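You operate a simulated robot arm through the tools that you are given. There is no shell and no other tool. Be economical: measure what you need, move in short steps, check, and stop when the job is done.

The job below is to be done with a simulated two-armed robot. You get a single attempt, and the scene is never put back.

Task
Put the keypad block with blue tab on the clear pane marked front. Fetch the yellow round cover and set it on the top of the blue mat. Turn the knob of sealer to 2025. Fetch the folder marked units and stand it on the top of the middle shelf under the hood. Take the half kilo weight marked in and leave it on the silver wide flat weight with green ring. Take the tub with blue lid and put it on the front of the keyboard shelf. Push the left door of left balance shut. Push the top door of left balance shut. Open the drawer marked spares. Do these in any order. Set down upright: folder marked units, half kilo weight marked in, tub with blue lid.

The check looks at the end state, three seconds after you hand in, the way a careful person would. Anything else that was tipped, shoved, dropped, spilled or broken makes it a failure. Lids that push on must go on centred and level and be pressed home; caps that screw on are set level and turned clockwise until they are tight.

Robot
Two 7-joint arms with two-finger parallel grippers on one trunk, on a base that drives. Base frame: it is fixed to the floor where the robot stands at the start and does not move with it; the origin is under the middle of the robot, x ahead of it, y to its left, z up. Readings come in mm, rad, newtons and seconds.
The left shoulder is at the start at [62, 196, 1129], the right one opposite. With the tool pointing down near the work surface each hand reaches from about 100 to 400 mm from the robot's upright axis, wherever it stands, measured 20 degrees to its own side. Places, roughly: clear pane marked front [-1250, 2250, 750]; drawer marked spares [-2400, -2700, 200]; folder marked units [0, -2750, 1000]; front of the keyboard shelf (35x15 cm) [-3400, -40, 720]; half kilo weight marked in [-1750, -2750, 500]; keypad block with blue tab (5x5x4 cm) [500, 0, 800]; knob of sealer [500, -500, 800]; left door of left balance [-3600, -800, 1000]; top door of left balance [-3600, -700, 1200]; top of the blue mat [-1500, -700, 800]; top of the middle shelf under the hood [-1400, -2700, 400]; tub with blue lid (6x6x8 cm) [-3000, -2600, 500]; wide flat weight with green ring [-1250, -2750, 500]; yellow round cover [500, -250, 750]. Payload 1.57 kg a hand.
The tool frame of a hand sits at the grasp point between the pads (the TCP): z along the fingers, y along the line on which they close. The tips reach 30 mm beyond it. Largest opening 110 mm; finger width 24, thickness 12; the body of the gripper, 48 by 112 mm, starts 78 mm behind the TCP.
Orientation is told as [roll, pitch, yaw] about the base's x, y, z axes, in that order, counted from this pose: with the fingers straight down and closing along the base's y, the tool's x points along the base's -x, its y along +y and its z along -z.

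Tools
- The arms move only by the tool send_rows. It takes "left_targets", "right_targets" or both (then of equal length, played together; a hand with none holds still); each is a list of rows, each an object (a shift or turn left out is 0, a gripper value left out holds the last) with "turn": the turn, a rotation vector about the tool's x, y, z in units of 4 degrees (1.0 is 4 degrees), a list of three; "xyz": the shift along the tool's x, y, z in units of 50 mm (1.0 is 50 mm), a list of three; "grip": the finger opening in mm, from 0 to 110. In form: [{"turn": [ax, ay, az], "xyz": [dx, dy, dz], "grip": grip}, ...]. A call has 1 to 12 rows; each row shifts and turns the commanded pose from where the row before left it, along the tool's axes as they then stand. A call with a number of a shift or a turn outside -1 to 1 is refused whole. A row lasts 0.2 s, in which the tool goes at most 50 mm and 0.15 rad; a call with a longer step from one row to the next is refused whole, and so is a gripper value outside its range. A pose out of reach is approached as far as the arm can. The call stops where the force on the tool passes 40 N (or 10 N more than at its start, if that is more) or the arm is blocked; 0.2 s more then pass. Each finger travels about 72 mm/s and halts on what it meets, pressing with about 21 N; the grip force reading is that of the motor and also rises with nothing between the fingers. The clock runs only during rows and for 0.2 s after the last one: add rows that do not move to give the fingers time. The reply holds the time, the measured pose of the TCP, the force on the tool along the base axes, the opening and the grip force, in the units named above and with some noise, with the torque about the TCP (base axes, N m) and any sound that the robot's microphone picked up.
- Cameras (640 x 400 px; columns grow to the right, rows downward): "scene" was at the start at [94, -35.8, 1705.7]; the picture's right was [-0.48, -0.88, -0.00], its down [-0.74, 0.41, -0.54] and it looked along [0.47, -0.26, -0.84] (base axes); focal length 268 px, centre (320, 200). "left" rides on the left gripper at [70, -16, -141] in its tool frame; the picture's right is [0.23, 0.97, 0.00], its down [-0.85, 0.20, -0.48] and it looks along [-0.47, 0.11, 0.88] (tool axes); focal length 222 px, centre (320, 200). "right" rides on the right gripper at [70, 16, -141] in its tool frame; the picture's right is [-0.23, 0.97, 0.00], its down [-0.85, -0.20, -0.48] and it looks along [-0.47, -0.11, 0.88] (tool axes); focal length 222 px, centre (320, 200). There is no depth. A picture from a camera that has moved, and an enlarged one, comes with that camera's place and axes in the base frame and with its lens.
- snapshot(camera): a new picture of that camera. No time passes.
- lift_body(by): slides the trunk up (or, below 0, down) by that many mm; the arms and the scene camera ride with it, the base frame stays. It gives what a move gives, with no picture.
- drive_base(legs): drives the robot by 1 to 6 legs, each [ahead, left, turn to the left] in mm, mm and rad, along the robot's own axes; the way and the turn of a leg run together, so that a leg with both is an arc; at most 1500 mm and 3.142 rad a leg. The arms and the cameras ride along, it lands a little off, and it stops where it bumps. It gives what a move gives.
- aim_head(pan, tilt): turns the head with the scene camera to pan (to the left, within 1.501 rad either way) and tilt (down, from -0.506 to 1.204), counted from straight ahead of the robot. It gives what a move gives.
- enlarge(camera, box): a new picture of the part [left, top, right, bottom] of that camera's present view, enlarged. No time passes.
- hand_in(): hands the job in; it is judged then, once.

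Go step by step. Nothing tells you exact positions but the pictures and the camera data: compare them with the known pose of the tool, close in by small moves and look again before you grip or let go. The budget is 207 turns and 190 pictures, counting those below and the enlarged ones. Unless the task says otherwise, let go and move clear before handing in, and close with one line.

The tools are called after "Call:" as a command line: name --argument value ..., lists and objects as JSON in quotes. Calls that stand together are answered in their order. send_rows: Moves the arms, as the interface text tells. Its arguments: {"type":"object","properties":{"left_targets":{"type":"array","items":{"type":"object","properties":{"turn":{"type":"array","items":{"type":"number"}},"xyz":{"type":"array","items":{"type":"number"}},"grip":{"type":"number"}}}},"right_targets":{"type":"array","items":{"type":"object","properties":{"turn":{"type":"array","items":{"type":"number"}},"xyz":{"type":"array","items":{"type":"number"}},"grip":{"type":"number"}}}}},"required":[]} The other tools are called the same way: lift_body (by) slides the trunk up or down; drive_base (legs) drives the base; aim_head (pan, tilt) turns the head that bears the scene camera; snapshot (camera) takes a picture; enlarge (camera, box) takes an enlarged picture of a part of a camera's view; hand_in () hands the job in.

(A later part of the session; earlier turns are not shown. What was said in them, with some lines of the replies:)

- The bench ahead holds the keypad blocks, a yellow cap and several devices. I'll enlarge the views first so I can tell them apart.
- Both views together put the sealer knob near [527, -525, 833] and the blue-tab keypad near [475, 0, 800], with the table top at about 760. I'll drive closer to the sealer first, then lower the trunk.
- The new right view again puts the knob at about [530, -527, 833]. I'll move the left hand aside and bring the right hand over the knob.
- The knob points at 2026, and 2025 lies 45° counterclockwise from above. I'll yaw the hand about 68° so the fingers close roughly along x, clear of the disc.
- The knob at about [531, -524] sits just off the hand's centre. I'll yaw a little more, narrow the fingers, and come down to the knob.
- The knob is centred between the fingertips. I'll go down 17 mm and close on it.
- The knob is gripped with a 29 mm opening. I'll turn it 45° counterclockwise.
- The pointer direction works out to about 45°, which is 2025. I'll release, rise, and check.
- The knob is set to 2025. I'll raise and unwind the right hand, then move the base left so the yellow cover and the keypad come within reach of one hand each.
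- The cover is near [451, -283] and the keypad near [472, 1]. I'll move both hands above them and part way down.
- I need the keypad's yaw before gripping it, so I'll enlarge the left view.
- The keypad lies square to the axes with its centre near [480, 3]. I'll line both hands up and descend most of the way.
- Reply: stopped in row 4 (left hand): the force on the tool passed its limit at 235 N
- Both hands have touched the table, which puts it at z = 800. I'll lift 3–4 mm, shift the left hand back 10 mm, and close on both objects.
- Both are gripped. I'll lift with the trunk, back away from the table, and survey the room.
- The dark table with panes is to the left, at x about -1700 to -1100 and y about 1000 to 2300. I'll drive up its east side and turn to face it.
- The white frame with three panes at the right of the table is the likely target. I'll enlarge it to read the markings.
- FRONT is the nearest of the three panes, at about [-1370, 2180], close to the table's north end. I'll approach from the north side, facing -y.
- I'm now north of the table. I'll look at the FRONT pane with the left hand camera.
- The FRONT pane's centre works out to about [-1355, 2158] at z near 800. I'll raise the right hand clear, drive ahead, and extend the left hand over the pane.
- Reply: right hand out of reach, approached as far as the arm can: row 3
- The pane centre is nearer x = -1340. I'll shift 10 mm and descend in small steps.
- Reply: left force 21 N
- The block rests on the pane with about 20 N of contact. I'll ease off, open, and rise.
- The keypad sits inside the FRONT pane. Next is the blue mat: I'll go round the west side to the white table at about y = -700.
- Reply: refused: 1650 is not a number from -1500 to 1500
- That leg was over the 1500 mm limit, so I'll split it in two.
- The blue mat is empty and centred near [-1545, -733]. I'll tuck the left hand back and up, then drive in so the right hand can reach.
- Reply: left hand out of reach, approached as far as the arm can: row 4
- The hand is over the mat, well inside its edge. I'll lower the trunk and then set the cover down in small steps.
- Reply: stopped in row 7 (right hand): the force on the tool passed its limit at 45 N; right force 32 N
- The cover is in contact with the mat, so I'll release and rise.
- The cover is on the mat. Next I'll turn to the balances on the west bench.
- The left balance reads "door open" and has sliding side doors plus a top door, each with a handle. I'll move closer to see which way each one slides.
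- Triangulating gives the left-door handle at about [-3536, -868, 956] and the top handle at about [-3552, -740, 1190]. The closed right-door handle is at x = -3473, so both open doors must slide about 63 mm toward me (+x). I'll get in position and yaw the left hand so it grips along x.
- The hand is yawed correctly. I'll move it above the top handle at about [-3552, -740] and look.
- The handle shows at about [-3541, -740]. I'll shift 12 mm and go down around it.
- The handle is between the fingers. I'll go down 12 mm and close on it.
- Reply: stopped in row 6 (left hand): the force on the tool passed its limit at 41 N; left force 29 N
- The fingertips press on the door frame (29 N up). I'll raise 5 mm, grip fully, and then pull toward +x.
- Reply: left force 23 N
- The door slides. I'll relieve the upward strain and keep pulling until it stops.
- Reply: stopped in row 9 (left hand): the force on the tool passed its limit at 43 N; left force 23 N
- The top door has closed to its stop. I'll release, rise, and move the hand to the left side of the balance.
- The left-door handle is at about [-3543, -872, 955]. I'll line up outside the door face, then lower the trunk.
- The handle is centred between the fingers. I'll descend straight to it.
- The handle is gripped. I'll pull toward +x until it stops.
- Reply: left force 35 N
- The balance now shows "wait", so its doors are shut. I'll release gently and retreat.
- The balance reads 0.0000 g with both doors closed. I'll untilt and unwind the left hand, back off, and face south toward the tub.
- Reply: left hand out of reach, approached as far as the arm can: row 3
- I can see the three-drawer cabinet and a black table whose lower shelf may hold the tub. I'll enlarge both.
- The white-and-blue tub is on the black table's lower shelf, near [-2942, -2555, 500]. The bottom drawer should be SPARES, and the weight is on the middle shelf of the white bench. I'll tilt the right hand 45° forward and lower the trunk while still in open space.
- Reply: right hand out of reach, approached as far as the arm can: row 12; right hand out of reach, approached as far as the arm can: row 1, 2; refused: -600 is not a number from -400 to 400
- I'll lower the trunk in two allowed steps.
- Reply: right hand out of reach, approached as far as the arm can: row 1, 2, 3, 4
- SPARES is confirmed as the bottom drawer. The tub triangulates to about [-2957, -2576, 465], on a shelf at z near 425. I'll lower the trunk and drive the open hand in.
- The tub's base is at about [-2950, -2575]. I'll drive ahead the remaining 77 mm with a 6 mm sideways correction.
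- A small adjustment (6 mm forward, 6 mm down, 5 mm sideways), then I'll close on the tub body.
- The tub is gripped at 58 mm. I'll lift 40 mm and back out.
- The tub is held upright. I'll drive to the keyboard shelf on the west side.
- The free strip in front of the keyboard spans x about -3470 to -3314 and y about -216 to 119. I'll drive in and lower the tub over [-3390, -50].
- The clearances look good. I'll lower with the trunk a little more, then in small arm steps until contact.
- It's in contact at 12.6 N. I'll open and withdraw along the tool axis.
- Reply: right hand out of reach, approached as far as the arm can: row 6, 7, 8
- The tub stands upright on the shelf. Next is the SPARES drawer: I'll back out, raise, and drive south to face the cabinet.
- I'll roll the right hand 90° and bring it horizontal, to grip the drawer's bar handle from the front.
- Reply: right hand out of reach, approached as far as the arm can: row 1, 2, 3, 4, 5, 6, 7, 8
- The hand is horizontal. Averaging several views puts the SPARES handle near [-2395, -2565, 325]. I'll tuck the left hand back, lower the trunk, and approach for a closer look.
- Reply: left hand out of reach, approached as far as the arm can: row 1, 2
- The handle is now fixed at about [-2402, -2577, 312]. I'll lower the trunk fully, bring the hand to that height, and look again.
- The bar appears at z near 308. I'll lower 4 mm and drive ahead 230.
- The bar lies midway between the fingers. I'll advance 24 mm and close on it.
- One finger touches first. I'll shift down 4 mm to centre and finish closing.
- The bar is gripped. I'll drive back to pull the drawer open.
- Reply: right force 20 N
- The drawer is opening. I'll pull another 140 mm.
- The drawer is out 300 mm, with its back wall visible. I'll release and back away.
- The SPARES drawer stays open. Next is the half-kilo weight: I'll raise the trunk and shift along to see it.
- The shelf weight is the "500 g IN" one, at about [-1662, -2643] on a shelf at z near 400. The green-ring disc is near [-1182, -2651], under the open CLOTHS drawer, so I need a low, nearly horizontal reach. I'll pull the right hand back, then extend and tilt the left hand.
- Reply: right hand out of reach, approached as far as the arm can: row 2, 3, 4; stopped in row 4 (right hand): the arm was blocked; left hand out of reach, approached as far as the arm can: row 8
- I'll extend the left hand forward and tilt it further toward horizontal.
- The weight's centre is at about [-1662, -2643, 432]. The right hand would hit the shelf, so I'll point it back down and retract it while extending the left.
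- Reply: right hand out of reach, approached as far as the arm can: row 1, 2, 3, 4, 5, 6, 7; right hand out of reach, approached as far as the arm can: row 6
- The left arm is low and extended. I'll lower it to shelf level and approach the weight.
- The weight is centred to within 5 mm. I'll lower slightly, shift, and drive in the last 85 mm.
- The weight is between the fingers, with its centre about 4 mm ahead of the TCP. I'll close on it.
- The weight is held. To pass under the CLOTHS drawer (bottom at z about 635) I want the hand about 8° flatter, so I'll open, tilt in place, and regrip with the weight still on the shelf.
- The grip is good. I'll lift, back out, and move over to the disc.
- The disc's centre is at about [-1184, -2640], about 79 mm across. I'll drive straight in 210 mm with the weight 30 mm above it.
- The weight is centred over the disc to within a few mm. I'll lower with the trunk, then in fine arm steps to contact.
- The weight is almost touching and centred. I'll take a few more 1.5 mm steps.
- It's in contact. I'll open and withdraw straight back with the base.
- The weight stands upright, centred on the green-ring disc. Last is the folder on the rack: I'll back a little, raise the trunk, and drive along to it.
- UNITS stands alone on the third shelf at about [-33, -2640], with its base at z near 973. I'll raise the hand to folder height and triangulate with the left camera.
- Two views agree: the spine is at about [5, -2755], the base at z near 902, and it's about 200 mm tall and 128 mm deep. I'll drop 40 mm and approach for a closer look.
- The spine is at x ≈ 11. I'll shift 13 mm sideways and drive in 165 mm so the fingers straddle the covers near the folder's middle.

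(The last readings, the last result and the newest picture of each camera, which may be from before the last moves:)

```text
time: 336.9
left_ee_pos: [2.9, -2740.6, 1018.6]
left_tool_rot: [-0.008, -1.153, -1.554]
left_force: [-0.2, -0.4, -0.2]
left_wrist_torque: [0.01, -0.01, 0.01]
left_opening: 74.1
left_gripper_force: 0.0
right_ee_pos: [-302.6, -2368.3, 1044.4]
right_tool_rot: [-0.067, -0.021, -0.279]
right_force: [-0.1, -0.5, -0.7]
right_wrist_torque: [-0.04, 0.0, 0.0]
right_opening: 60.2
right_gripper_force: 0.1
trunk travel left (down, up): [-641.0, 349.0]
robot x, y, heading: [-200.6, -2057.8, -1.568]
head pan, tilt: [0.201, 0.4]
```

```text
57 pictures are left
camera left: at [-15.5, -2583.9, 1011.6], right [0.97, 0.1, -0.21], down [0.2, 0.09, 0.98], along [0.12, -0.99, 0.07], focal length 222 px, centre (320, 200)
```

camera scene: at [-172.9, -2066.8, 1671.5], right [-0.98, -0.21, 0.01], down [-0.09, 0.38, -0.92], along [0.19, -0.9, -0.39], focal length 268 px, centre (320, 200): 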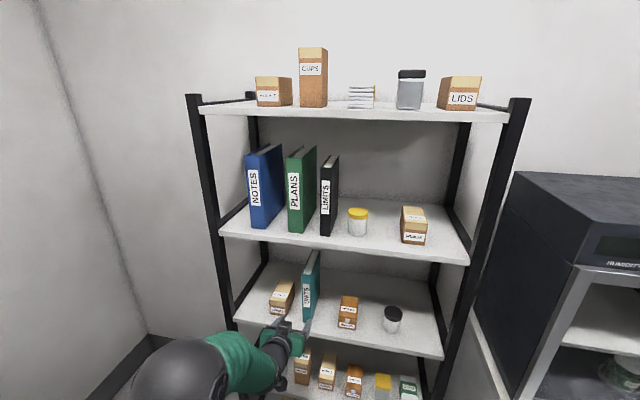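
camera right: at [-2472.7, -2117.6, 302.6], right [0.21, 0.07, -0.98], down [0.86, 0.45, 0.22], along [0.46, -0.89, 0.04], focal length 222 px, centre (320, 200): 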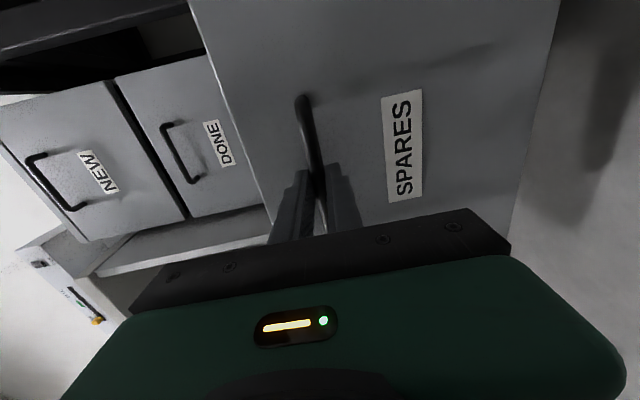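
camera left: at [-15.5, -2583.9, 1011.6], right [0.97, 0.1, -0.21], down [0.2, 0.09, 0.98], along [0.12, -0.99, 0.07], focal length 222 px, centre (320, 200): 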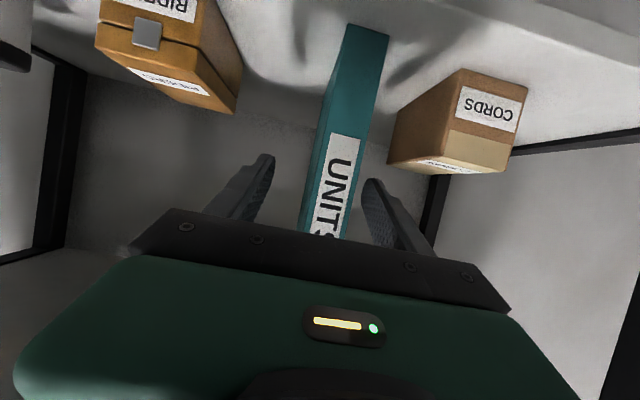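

Call:
send_rows --left_targets '[{"xyz": [0, 0.2, 0]}, {}]'

Call:
drive_base --legs '[[55, 0, 0]]'

Call:
snapshot --camera "left"

Call:
enlarge --camera "scene" --box '[230, 230, 390, 350]'

```text
time: 337.5
left_ee_pos: [12.9, -2741.6, 1018.6]
left_tool_rot: [-0.009, -1.149, -1.553]
left_force: [0.1, -0.9, 0.6]
left_wrist_torque: [-0.01, 0.02, 0.03]
left_opening: 73.8
left_gripper_force: 0.1
right_ee_pos: [-300.9, -2369.5, 1044.3]
right_tool_rot: [-0.067, -0.02, -0.277]
right_force: [-0.6, 0.6, 0.7]
right_wrist_torque: [-0.02, -0.01, 0.01]
right_opening: 60.2
right_gripper_force: 0.0
trunk travel left (down, up): [-641.0, 349.0]
robot x, y, heading: [-204.5, -2056.9, -1.561]
head pan, tilt: [0.201, 0.4]
```

```text
time: 338.4
left_ee_pos: [13.3, -2793.0, 1022.6]
left_tool_rot: [-0.005, -1.155, -1.554]
left_force: [0.0, 0.8, -0.1]
left_wrist_torque: [-0.02, -0.01, 0.0]
left_opening: 73.8
left_gripper_force: 0.0
right_ee_pos: [-301.6, -2420.7, 1046.1]
right_tool_rot: [-0.072, -0.023, -0.277]
right_force: [-0.4, -0.1, 0.7]
right_wrist_torque: [-0.01, -0.02, 0.01]
right_opening: 59.8
right_gripper_force: 0.0
trunk travel left (down, up): [-641.0, 349.0]
robot x, y, heading: [-201.5, -2112.9, -1.561]
head pan, tilt: [0.201, 0.4]
```

```text
56 pictures are left
camera left: at [-5.4, -2635.3, 1014.9], right [0.97, 0.1, -0.21], down [0.2, 0.1, 0.97], along [0.12, -0.99, 0.07], focal length 222 px, centre (320, 200)
```

left: 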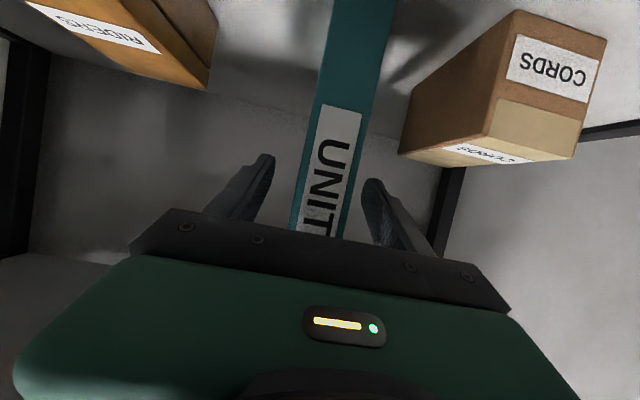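

```text
3.33 times, centred on (310, 290) of scene
camera zoom: at [-181.8, -2225.9, 1672.4], right [-0.98, -0.21, 0.0], down [-0.08, 0.38, -0.92], along [0.19, -0.9, -0.39], focal length 894 px, centre (353, -100)
```

zoom: 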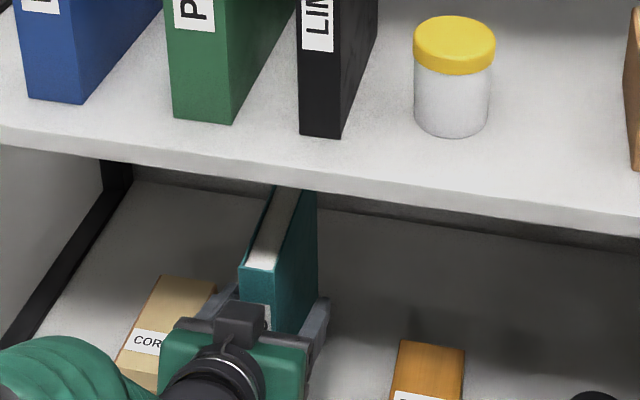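

The fingers straddle the folder. I'll close on it.

Call:
send_rows --left_targets '[{"grip": 60}, {"grip": 46}, {"grip": 32}, {"grip": 20}, {"grip": 20}]'

Call:
snapshot --camera "left"

```text
time: 339.6
left_ee_pos: [12.2, -2796.5, 1019.7]
left_tool_rot: [-0.006, -1.151, -1.553]
left_force: [-1.7, -0.1, 1.8]
left_wrist_torque: [-0.53, -0.04, -0.08]
left_opening: 29.9
left_gripper_force: 21.1
right_ee_pos: [-302.6, -2425.6, 1045.0]
right_tool_rot: [-0.067, -0.02, -0.278]
right_force: [-0.4, 0.1, -0.2]
right_wrist_torque: [-0.03, 0.0, 0.02]
right_opening: 60.1
right_gripper_force: 0.1
trunk travel left (down, up): [-641.0, 349.0]
robot x, y, heading: [-201.0, -2114.0, -1.564]
head pan, tilt: [0.201, 0.4]
```

```text
54 pictures are left
camera left: at [-5.8, -2640.0, 1012.4], right [0.97, 0.1, -0.21], down [0.2, 0.09, 0.98], along [0.12, -0.99, 0.07], focal length 222 px, centre (320, 200)
```

left: 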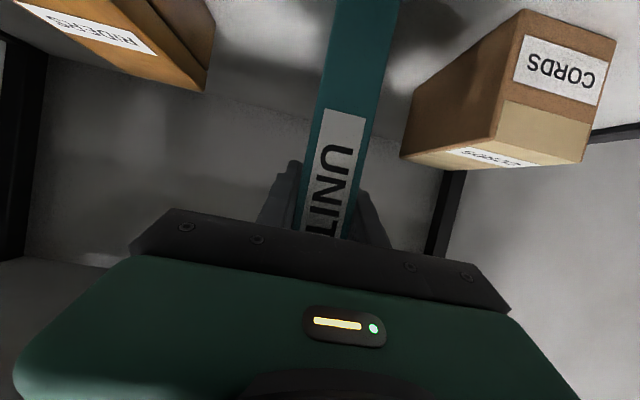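

The folder is gripped at 30 mm. I'll lift slightly and check for sag.

Call:
lift_body --by 35

Call:
snapshot --camera "left"

Call:
enlarge --camera "scene" --box '[230, 230, 390, 350]'

```text
time: 340.4
left_ee_pos: [12.9, -2798.0, 1053.1]
left_tool_rot: [-0.005, -1.148, -1.552]
left_force: [-0.4, -0.1, -4.3]
left_wrist_torque: [0.14, 0.02, 0.01]
left_opening: 29.7
left_gripper_force: 20.9
right_ee_pos: [-303.0, -2426.3, 1079.9]
right_tool_rot: [-0.067, -0.021, -0.277]
right_force: [-0.6, 0.2, 0.7]
right_wrist_torque: [-0.01, -0.01, 0.01]
right_opening: 60.0
right_gripper_force: 0.1
trunk travel left (down, up): [-676.0, 314.0]
robot x, y, heading: [-201.2, -2114.3, -1.558]
head pan, tilt: [0.201, 0.4]
```

```text
53 pictures are left
camera left: at [-5.4, -2640.4, 1046.5], right [0.97, 0.11, -0.21], down [0.2, 0.09, 0.98], along [0.12, -0.99, 0.07], focal length 222 px, centre (320, 200)
```

left: 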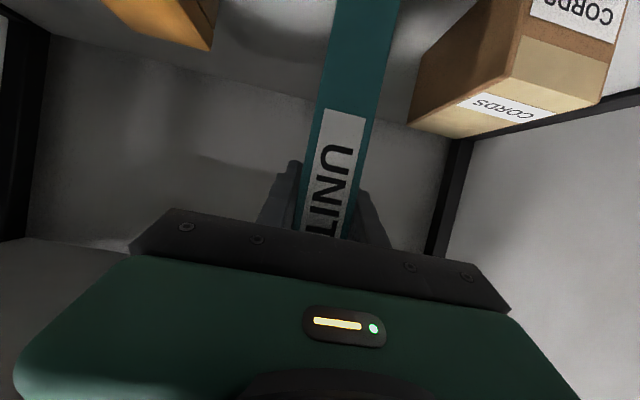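

```text
3.33 times, centred on (310, 290) of scene
camera zoom: at [-181.8, -2236.3, 1706.5], right [-0.98, -0.21, 0.0], down [-0.08, 0.38, -0.92], along [0.19, -0.9, -0.39], focal length 894 px, centre (353, -100)
```

zoom: 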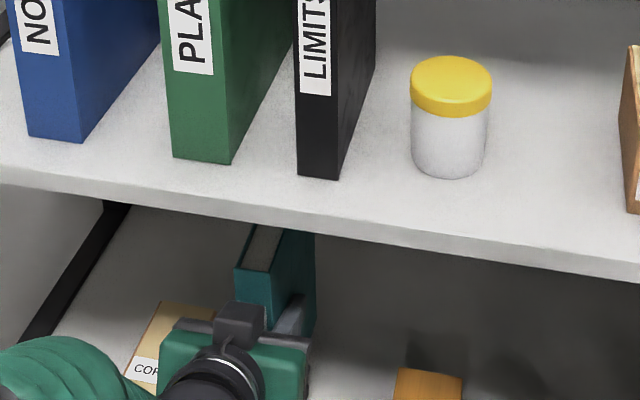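

No slip. I'll back out, retract the hand 80 mm, and travel to the bench's right half, clear of the drawer, near x = -1690.

Call:
drive_base --legs '[[-400, 0, 0]]'

Call:
send_rows --left_targets '[{"xyz": [0.33, 0, -0.73]}, {"xyz": [0.33, 0, -0.73]}, {}]'

Call:
drive_base --legs '[[0, -1450, 0], [0, -250, 0]]'

Call:
lift_body --by -400

Call:
aim_head --pan 0.2 --tilt 0.7

Call:
snapshot --camera "scene"

```text
time: 342.9
left_ee_pos: [9.7, -2400.4, 1052.6]
left_tool_rot: [-0.007, -1.149, -1.553]
left_force: [0.1, -0.2, -3.4]
left_wrist_torque: [0.12, 0.01, 0.04]
left_opening: 29.8
left_gripper_force: 21.0
right_ee_pos: [-304.2, -2027.9, 1079.1]
right_tool_rot: [-0.065, -0.022, -0.279]
right_force: [0.0, 0.6, -0.1]
right_wrist_torque: [-0.03, 0.01, 0.01]
right_opening: 60.0
right_gripper_force: 0.1
trunk travel left (down, up): [-676.0, 314.0]
robot x, y, heading: [-203.1, -1711.4, -1.564]
head pan, tilt: [0.201, 0.4]
```

```text
time: 343.7
left_ee_pos: [6.7, -2317.2, 1051.5]
left_tool_rot: [-0.008, -1.15, -1.557]
left_force: [0.8, 0.9, -4.6]
left_wrist_torque: [0.14, -0.02, -0.02]
left_opening: 30.0
left_gripper_force: 20.8
right_ee_pos: [-305.8, -2026.5, 1079.6]
right_tool_rot: [-0.068, -0.021, -0.28]
right_force: [0.1, 0.1, 0.2]
right_wrist_torque: [0.01, -0.01, 0.0]
right_opening: 60.1
right_gripper_force: 0.1
trunk travel left (down, up): [-676.0, 314.0]
robot x, y, heading: [-203.9, -1711.3, -1.564]
head pan, tilt: [0.201, 0.4]
```

```text
time: 352.4
left_ee_pos: [-1710.5, -2334.0, 1050.1]
left_tool_rot: [-0.025, -1.151, -1.535]
left_force: [0.4, 0.4, -3.9]
left_wrist_torque: [0.13, 0.02, 0.0]
left_opening: 29.7
left_gripper_force: 20.8
right_ee_pos: [-2024.1, -2041.1, 1080.4]
right_tool_rot: [-0.069, -0.014, -0.275]
right_force: [0.7, -0.1, -0.5]
right_wrist_torque: [0.0, 0.01, -0.03]
right_opening: 60.1
right_gripper_force: 0.0
trunk travel left (down, up): [-676.0, 314.0]
robot x, y, heading: [-1931.8, -1727.4, -1.559]
head pan, tilt: [0.201, 0.4]
```

```text
time: 356.3
left_ee_pos: [-1719.1, -2330.6, 652.1]
left_tool_rot: [-0.007, -1.15, -1.55]
left_force: [-0.4, -0.5, -3.8]
left_wrist_torque: [0.13, 0.01, -0.01]
left_opening: 29.9
left_gripper_force: 21.4
right_ee_pos: [-2030.5, -2039.1, 679.5]
right_tool_rot: [-0.068, -0.02, -0.276]
right_force: [-0.6, -0.2, -0.6]
right_wrist_torque: [0.03, -0.01, 0.01]
right_opening: 59.7
right_gripper_force: 0.2
trunk travel left (down, up): [-276.0, 714.0]
robot x, y, heading: [-1934.0, -1730.2, -1.564]
head pan, tilt: [0.201, 0.4]
```

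```text
time: 357.1
left_ee_pos: [-1718.3, -2331.7, 650.9]
left_tool_rot: [-0.009, -1.153, -1.55]
left_force: [0.1, 0.3, -4.0]
left_wrist_torque: [0.12, 0.0, -0.03]
left_opening: 30.0
left_gripper_force: 21.3
right_ee_pos: [-2032.1, -2039.0, 679.1]
right_tool_rot: [-0.067, -0.022, -0.274]
right_force: [-0.1, 0.0, 0.2]
right_wrist_torque: [-0.01, 0.02, 0.0]
right_opening: 60.2
right_gripper_force: 0.1
trunk travel left (down, up): [-276.0, 714.0]
robot x, y, heading: [-1932.3, -1726.7, -1.554]
head pan, tilt: [0.201, 0.7]
```

```text
51 pictures are left
camera scene: at [-1913.6, -1843.7, 1279.6], right [-0.98, -0.21, 0.0], down [-0.13, 0.63, -0.76], along [0.16, -0.75, -0.65], focal length 268 px, centre (320, 200)
```

scene: 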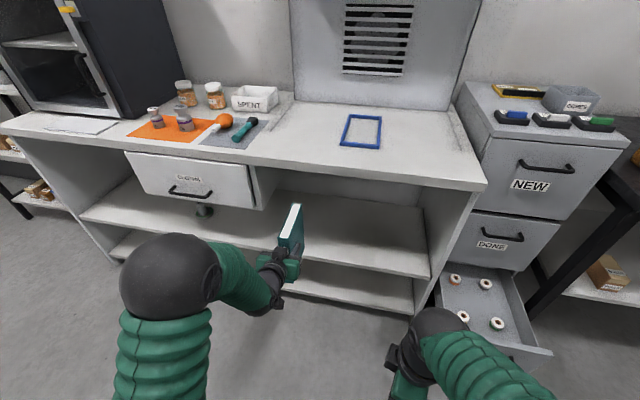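

I'll lower the folder to just above shelf height, with its base about 20 mm clear, and drive it in over the shelf.

Call:
lift_body --by -100

Call:
drive_base --legs '[[120, 0, 0]]'

Call:
snapshot --camera "scene"

Call:
snapshot --camera "left"

```text
time: 358.4
left_ee_pos: [-1716.6, -2332.1, 551.3]
left_tool_rot: [-0.007, -1.152, -1.55]
left_force: [-0.4, 0.0, -3.5]
left_wrist_torque: [0.12, 0.02, -0.03]
left_opening: 30.1
left_gripper_force: 21.0
right_ee_pos: [-2031.9, -2038.4, 579.3]
right_tool_rot: [-0.066, -0.019, -0.272]
right_force: [0.3, 0.3, 0.0]
right_wrist_torque: [-0.02, 0.0, -0.01]
right_opening: 59.8
right_gripper_force: 0.1
trunk travel left (down, up): [-176.0, 814.0]
robot x, y, heading: [-1932.7, -1729.5, -1.564]
head pan, tilt: [0.201, 0.7]
```

```text
time: 359.6
left_ee_pos: [-1716.2, -2454.3, 551.5]
left_tool_rot: [-0.008, -1.149, -1.545]
left_force: [-0.7, -0.2, -4.6]
left_wrist_torque: [0.13, 0.0, 0.01]
left_opening: 29.7
left_gripper_force: 21.5
right_ee_pos: [-2029.3, -2163.0, 579.5]
right_tool_rot: [-0.069, -0.021, -0.272]
right_force: [-0.2, -0.1, -0.1]
right_wrist_torque: [0.03, 0.01, -0.01]
right_opening: 60.1
right_gripper_force: 0.1
trunk travel left (down, up): [-176.0, 814.0]
robot x, y, heading: [-1932.1, -1855.9, -1.566]
head pan, tilt: [0.201, 0.7]
```

```text
50 pictures are left
camera scene: at [-1912.2, -1966.9, 1179.7], right [-0.98, -0.21, 0.0], down [-0.14, 0.63, -0.76], along [0.16, -0.75, -0.65], focal length 268 px, centre (320, 200)
```

scene: 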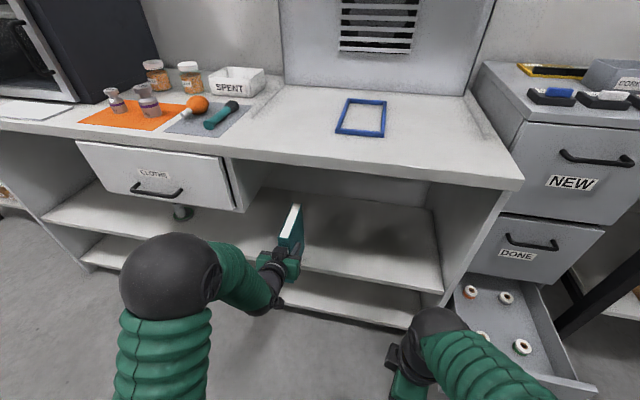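

```text
49 pictures are left
camera left: at [-1734.5, -2296.7, 544.5], right [0.97, 0.11, -0.21], down [0.2, 0.09, 0.98], along [0.13, -0.99, 0.07], focal length 222 px, centre (320, 200)
```

left: 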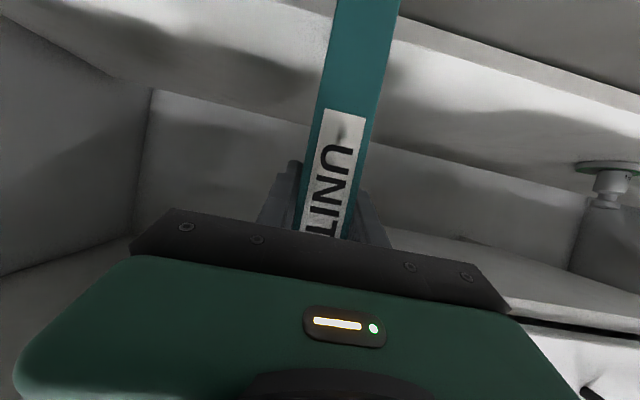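

To keep the elbow away from the CLOTHS drawer, I'll re-extend the arm 80 mm and then drive in only 115 mm.

Call:
send_rows --left_targets '[{"xyz": [-0.33, 0, 0.73]}, {"xyz": [-0.33, 0, 0.73]}, {}]'

Call:
drive_base --legs '[[110, 0, 0]]'

Call:
snapshot --camera "scene"

Call:
snapshot --camera "left"

```text
time: 360.4
left_ee_pos: [-1714.8, -2531.4, 553.6]
left_tool_rot: [-0.007, -1.151, -1.547]
left_force: [0.1, 0.6, -4.2]
left_wrist_torque: [0.13, 0.01, -0.03]
left_opening: 30.0
left_gripper_force: 21.2
right_ee_pos: [-2030.9, -2161.3, 580.7]
right_tool_rot: [-0.07, -0.021, -0.274]
right_force: [0.4, 0.8, 0.0]
right_wrist_torque: [0.01, -0.05, -0.02]
right_opening: 59.8
right_gripper_force: 0.0
trunk travel left (down, up): [-176.0, 814.0]
robot x, y, heading: [-1928.4, -1850.0, -1.56]
head pan, tilt: [0.201, 0.7]
```

```text
time: 361.6
left_ee_pos: [-1714.0, -2642.0, 553.5]
left_tool_rot: [-0.006, -1.15, -1.548]
left_force: [-0.1, 0.0, -3.9]
left_wrist_torque: [0.15, 0.0, 0.06]
left_opening: 29.8
left_gripper_force: 20.6
right_ee_pos: [-2029.0, -2272.1, 580.1]
right_tool_rot: [-0.072, -0.02, -0.275]
right_force: [0.0, 0.8, -0.1]
right_wrist_torque: [0.0, -0.05, 0.0]
right_opening: 60.0
right_gripper_force: 0.0
trunk travel left (down, up): [-176.0, 814.0]
robot x, y, heading: [-1927.8, -1962.3, -1.559]
head pan, tilt: [0.201, 0.7]
```

```text
48 pictures are left
camera scene: at [-1911.1, -2077.2, 1179.4], right [-0.98, -0.21, 0.0], down [-0.14, 0.63, -0.76], along [0.16, -0.75, -0.65], focal length 268 px, centre (320, 200)
```

scene: 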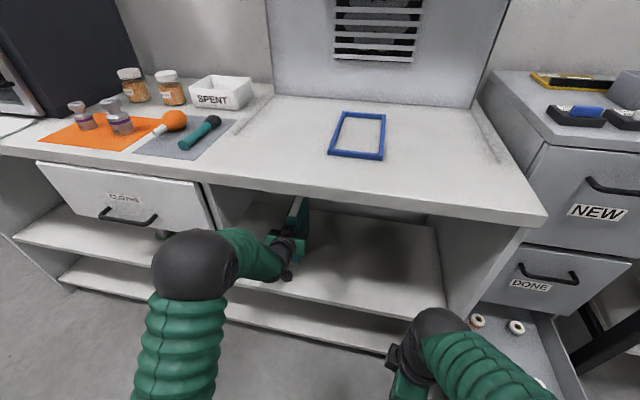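

```text
47 pictures are left
camera left: at [-1732.6, -2485.6, 546.7], right [0.97, 0.11, -0.21], down [0.2, 0.09, 0.98], along [0.13, -0.99, 0.07], focal length 222 px, centre (320, 200)
```

left: 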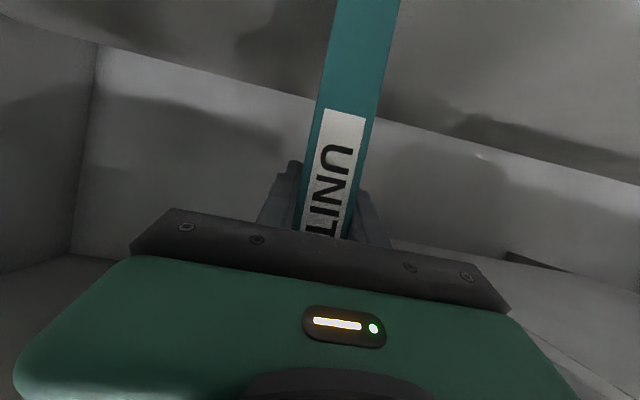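

The folder is over the shelf, clear of everything. I'll lower it to contact.

Call:
lift_body --by -18

Call:
send_rows --left_targets '[{"xyz": [0.045, 0, 0.02]}, {"xyz": [0.045, 0, 0.02]}, {"xyz": [0.045, 0, 0.02]}, {"xyz": [0.045, 0, 0.02]}, {}]'

```text
time: 362.3
left_ee_pos: [-1713.3, -2641.5, 535.7]
left_tool_rot: [-0.007, -1.151, -1.548]
left_force: [0.8, -0.2, -3.5]
left_wrist_torque: [0.12, 0.02, -0.04]
left_opening: 29.8
left_gripper_force: 20.4
right_ee_pos: [-2029.9, -2270.6, 562.1]
right_tool_rot: [-0.07, -0.022, -0.275]
right_force: [-0.3, -0.1, -0.1]
right_wrist_torque: [-0.01, -0.01, 0.02]
right_opening: 60.0
right_gripper_force: 0.0
trunk travel left (down, up): [-158.0, 832.0]
robot x, y, heading: [-1927.0, -1960.5, -1.562]
head pan, tilt: [0.201, 0.7]
```

```text
time: 363.5
left_ee_pos: [-1712.9, -2641.6, 527.4]
left_tool_rot: [-0.007, -1.15, -1.547]
left_force: [0.2, -0.3, -3.5]
left_wrist_torque: [0.11, -0.01, -0.02]
left_opening: 30.2
left_gripper_force: 21.2
right_ee_pos: [-2030.2, -2272.0, 562.5]
right_tool_rot: [-0.072, -0.021, -0.277]
right_force: [0.5, -0.2, -0.2]
right_wrist_torque: [-0.01, 0.02, 0.03]
right_opening: 60.1
right_gripper_force: 0.0
trunk travel left (down, up): [-158.0, 832.0]
robot x, y, heading: [-1929.4, -1958.3, -1.561]
head pan, tilt: [0.201, 0.7]
```

Call:
send_rows --left_targets '[{"xyz": [0.036, 0, 0.016]}, {"xyz": [0.036, 0, 0.016]}, {"xyz": [0.036, 0, 0.016]}, {}]'

Call:
enlarge --camera "scene" --box '[220, 180, 380, 300]'

```text
time: 364.5
left_ee_pos: [-1714.3, -2641.5, 522.7]
left_tool_rot: [-0.007, -1.151, -1.549]
left_force: [-0.5, -0.4, -3.8]
left_wrist_torque: [0.13, 0.04, -0.02]
left_opening: 29.9
left_gripper_force: 20.4
right_ee_pos: [-2029.5, -2272.2, 562.6]
right_tool_rot: [-0.073, -0.021, -0.277]
right_force: [-0.5, 0.2, -0.8]
right_wrist_torque: [-0.03, -0.02, -0.02]
right_opening: 59.9
right_gripper_force: 0.1
trunk travel left (down, up): [-158.0, 832.0]
robot x, y, heading: [-1931.6, -1957.9, -1.56]
head pan, tilt: [0.201, 0.7]
```

```text
3.33 times, centred on (300, 240) of scene
camera zoom: at [-1911.1, -2076.2, 1161.7], right [-0.98, -0.21, 0.0], down [-0.14, 0.63, -0.76], along [0.16, -0.75, -0.65], focal length 894 px, centre (387, 67)
```

zoom: 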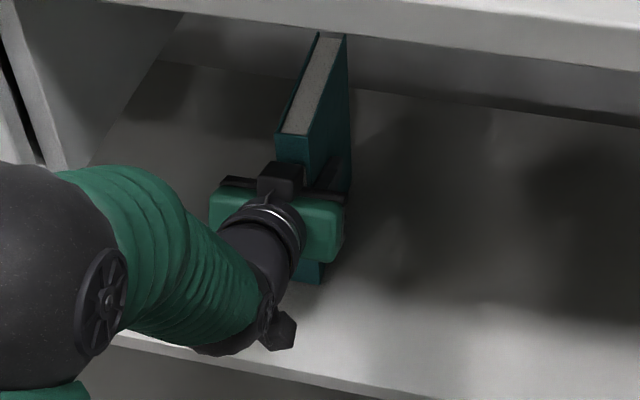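

Not in contact yet. I'll keep lowering in 2 mm steps.

Call:
send_rows --left_targets '[{"xyz": [0.036, 0, 0.016]}, {"xyz": [0.036, 0, 0.016]}, {"xyz": [0.036, 0, 0.016]}, {"xyz": [0.036, 0, 0.016]}, {}]'

```text
time: 365.7
left_ee_pos: [-1713.7, -2641.2, 519.4]
left_tool_rot: [-0.003, -1.162, -1.548]
left_force: [2.1, -4.0, 20.4]
left_wrist_torque: [0.22, -0.26, 0.0]
left_opening: 29.7
left_gripper_force: 20.6
right_ee_pos: [-2030.6, -2270.4, 564.2]
right_tool_rot: [-0.076, -0.023, -0.274]
right_force: [0.1, 0.1, -0.5]
right_wrist_torque: [0.01, 0.01, 0.0]
right_opening: 60.0
right_gripper_force: 0.1
trunk travel left (down, up): [-158.0, 832.0]
robot x, y, heading: [-1927.5, -1961.5, -1.562]
head pan, tilt: [0.201, 0.7]
```

Contact at 20 N. I'll ease off, open slowly, and check before withdrawing.

Call:
send_rows --left_targets '[{"xyz": [-0.04, 0, -0.018]}, {"grip": 36}, {"grip": 44}, {"grip": 54}, {"grip": 64}, {"grip": 70}]'

Call:
snapshot --camera "left"

Call:
drive_base --legs '[[-220, 0, 0]]'

Call:
snapshot --camera "scene"

Call:
snapshot --camera "left"

```text
time: 367.1
left_ee_pos: [-1714.7, -2641.4, 516.9]
left_tool_rot: [-0.007, -1.153, -1.548]
left_force: [-0.3, 0.2, -0.6]
left_wrist_torque: [0.01, -0.04, -0.01]
left_opening: 70.0
left_gripper_force: 0.0
right_ee_pos: [-2029.7, -2271.0, 562.7]
right_tool_rot: [-0.072, -0.022, -0.276]
right_force: [0.9, 0.2, -0.7]
right_wrist_torque: [0.01, 0.01, 0.03]
right_opening: 59.7
right_gripper_force: 0.0
trunk travel left (down, up): [-158.0, 832.0]
robot x, y, heading: [-1931.4, -1960.0, -1.561]
head pan, tilt: [0.201, 0.7]
```

```text
45 pictures are left
camera left: at [-1732.8, -2484.6, 509.3], right [0.97, 0.11, -0.21], down [0.2, 0.09, 0.98], along [0.13, -0.99, 0.07], focal length 222 px, centre (320, 200)
```

left: 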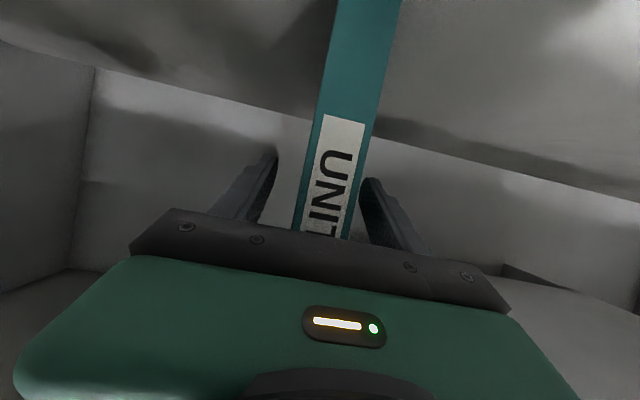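

```text
time: 368.8
left_ee_pos: [-1717.2, -2422.6, 516.3]
left_tool_rot: [-0.007, -1.153, -1.55]
left_force: [0.8, 0.4, 0.0]
left_wrist_torque: [0.03, 0.02, -0.01]
left_opening: 70.2
left_gripper_force: 0.1
right_ee_pos: [-2032.4, -2052.1, 562.6]
right_tool_rot: [-0.074, -0.023, -0.278]
right_force: [0.1, -0.3, 0.0]
right_wrist_torque: [-0.02, 0.0, 0.02]
right_opening: 59.9
right_gripper_force: 0.1
trunk travel left (down, up): [-158.0, 832.0]
robot x, y, heading: [-1934.8, -1742.4, -1.563]
head pan, tilt: [0.201, 0.7]
```

```text
44 pictures are left
camera scene: at [-1913.7, -1856.4, 1161.9], right [-0.98, -0.21, 0.0], down [-0.13, 0.63, -0.76], along [0.16, -0.75, -0.65], focal length 268 px, centre (320, 200)
```

scene: 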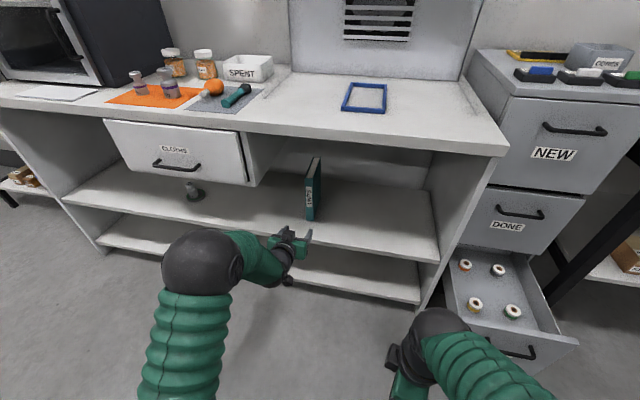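

```text
43 pictures are left
camera left: at [-1735.8, -2266.2, 509.7], right [0.97, 0.11, -0.21], down [0.2, 0.09, 0.98], along [0.12, -0.99, 0.07], focal length 222 px, centre (320, 200)
```

left: 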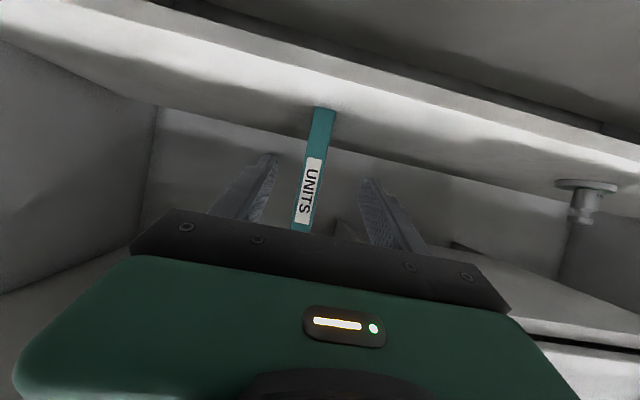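

All nine jobs are done: the folder stands upright on the shelf, the weight is on the disc, the drawer is open, and both hands are clear. I'm handing in.

Call:
hand_in

```text
The job is handed in.
```

I finished all nine tasks, checked each with the cameras as it was done, let go with both hands clear, and handed the job in.
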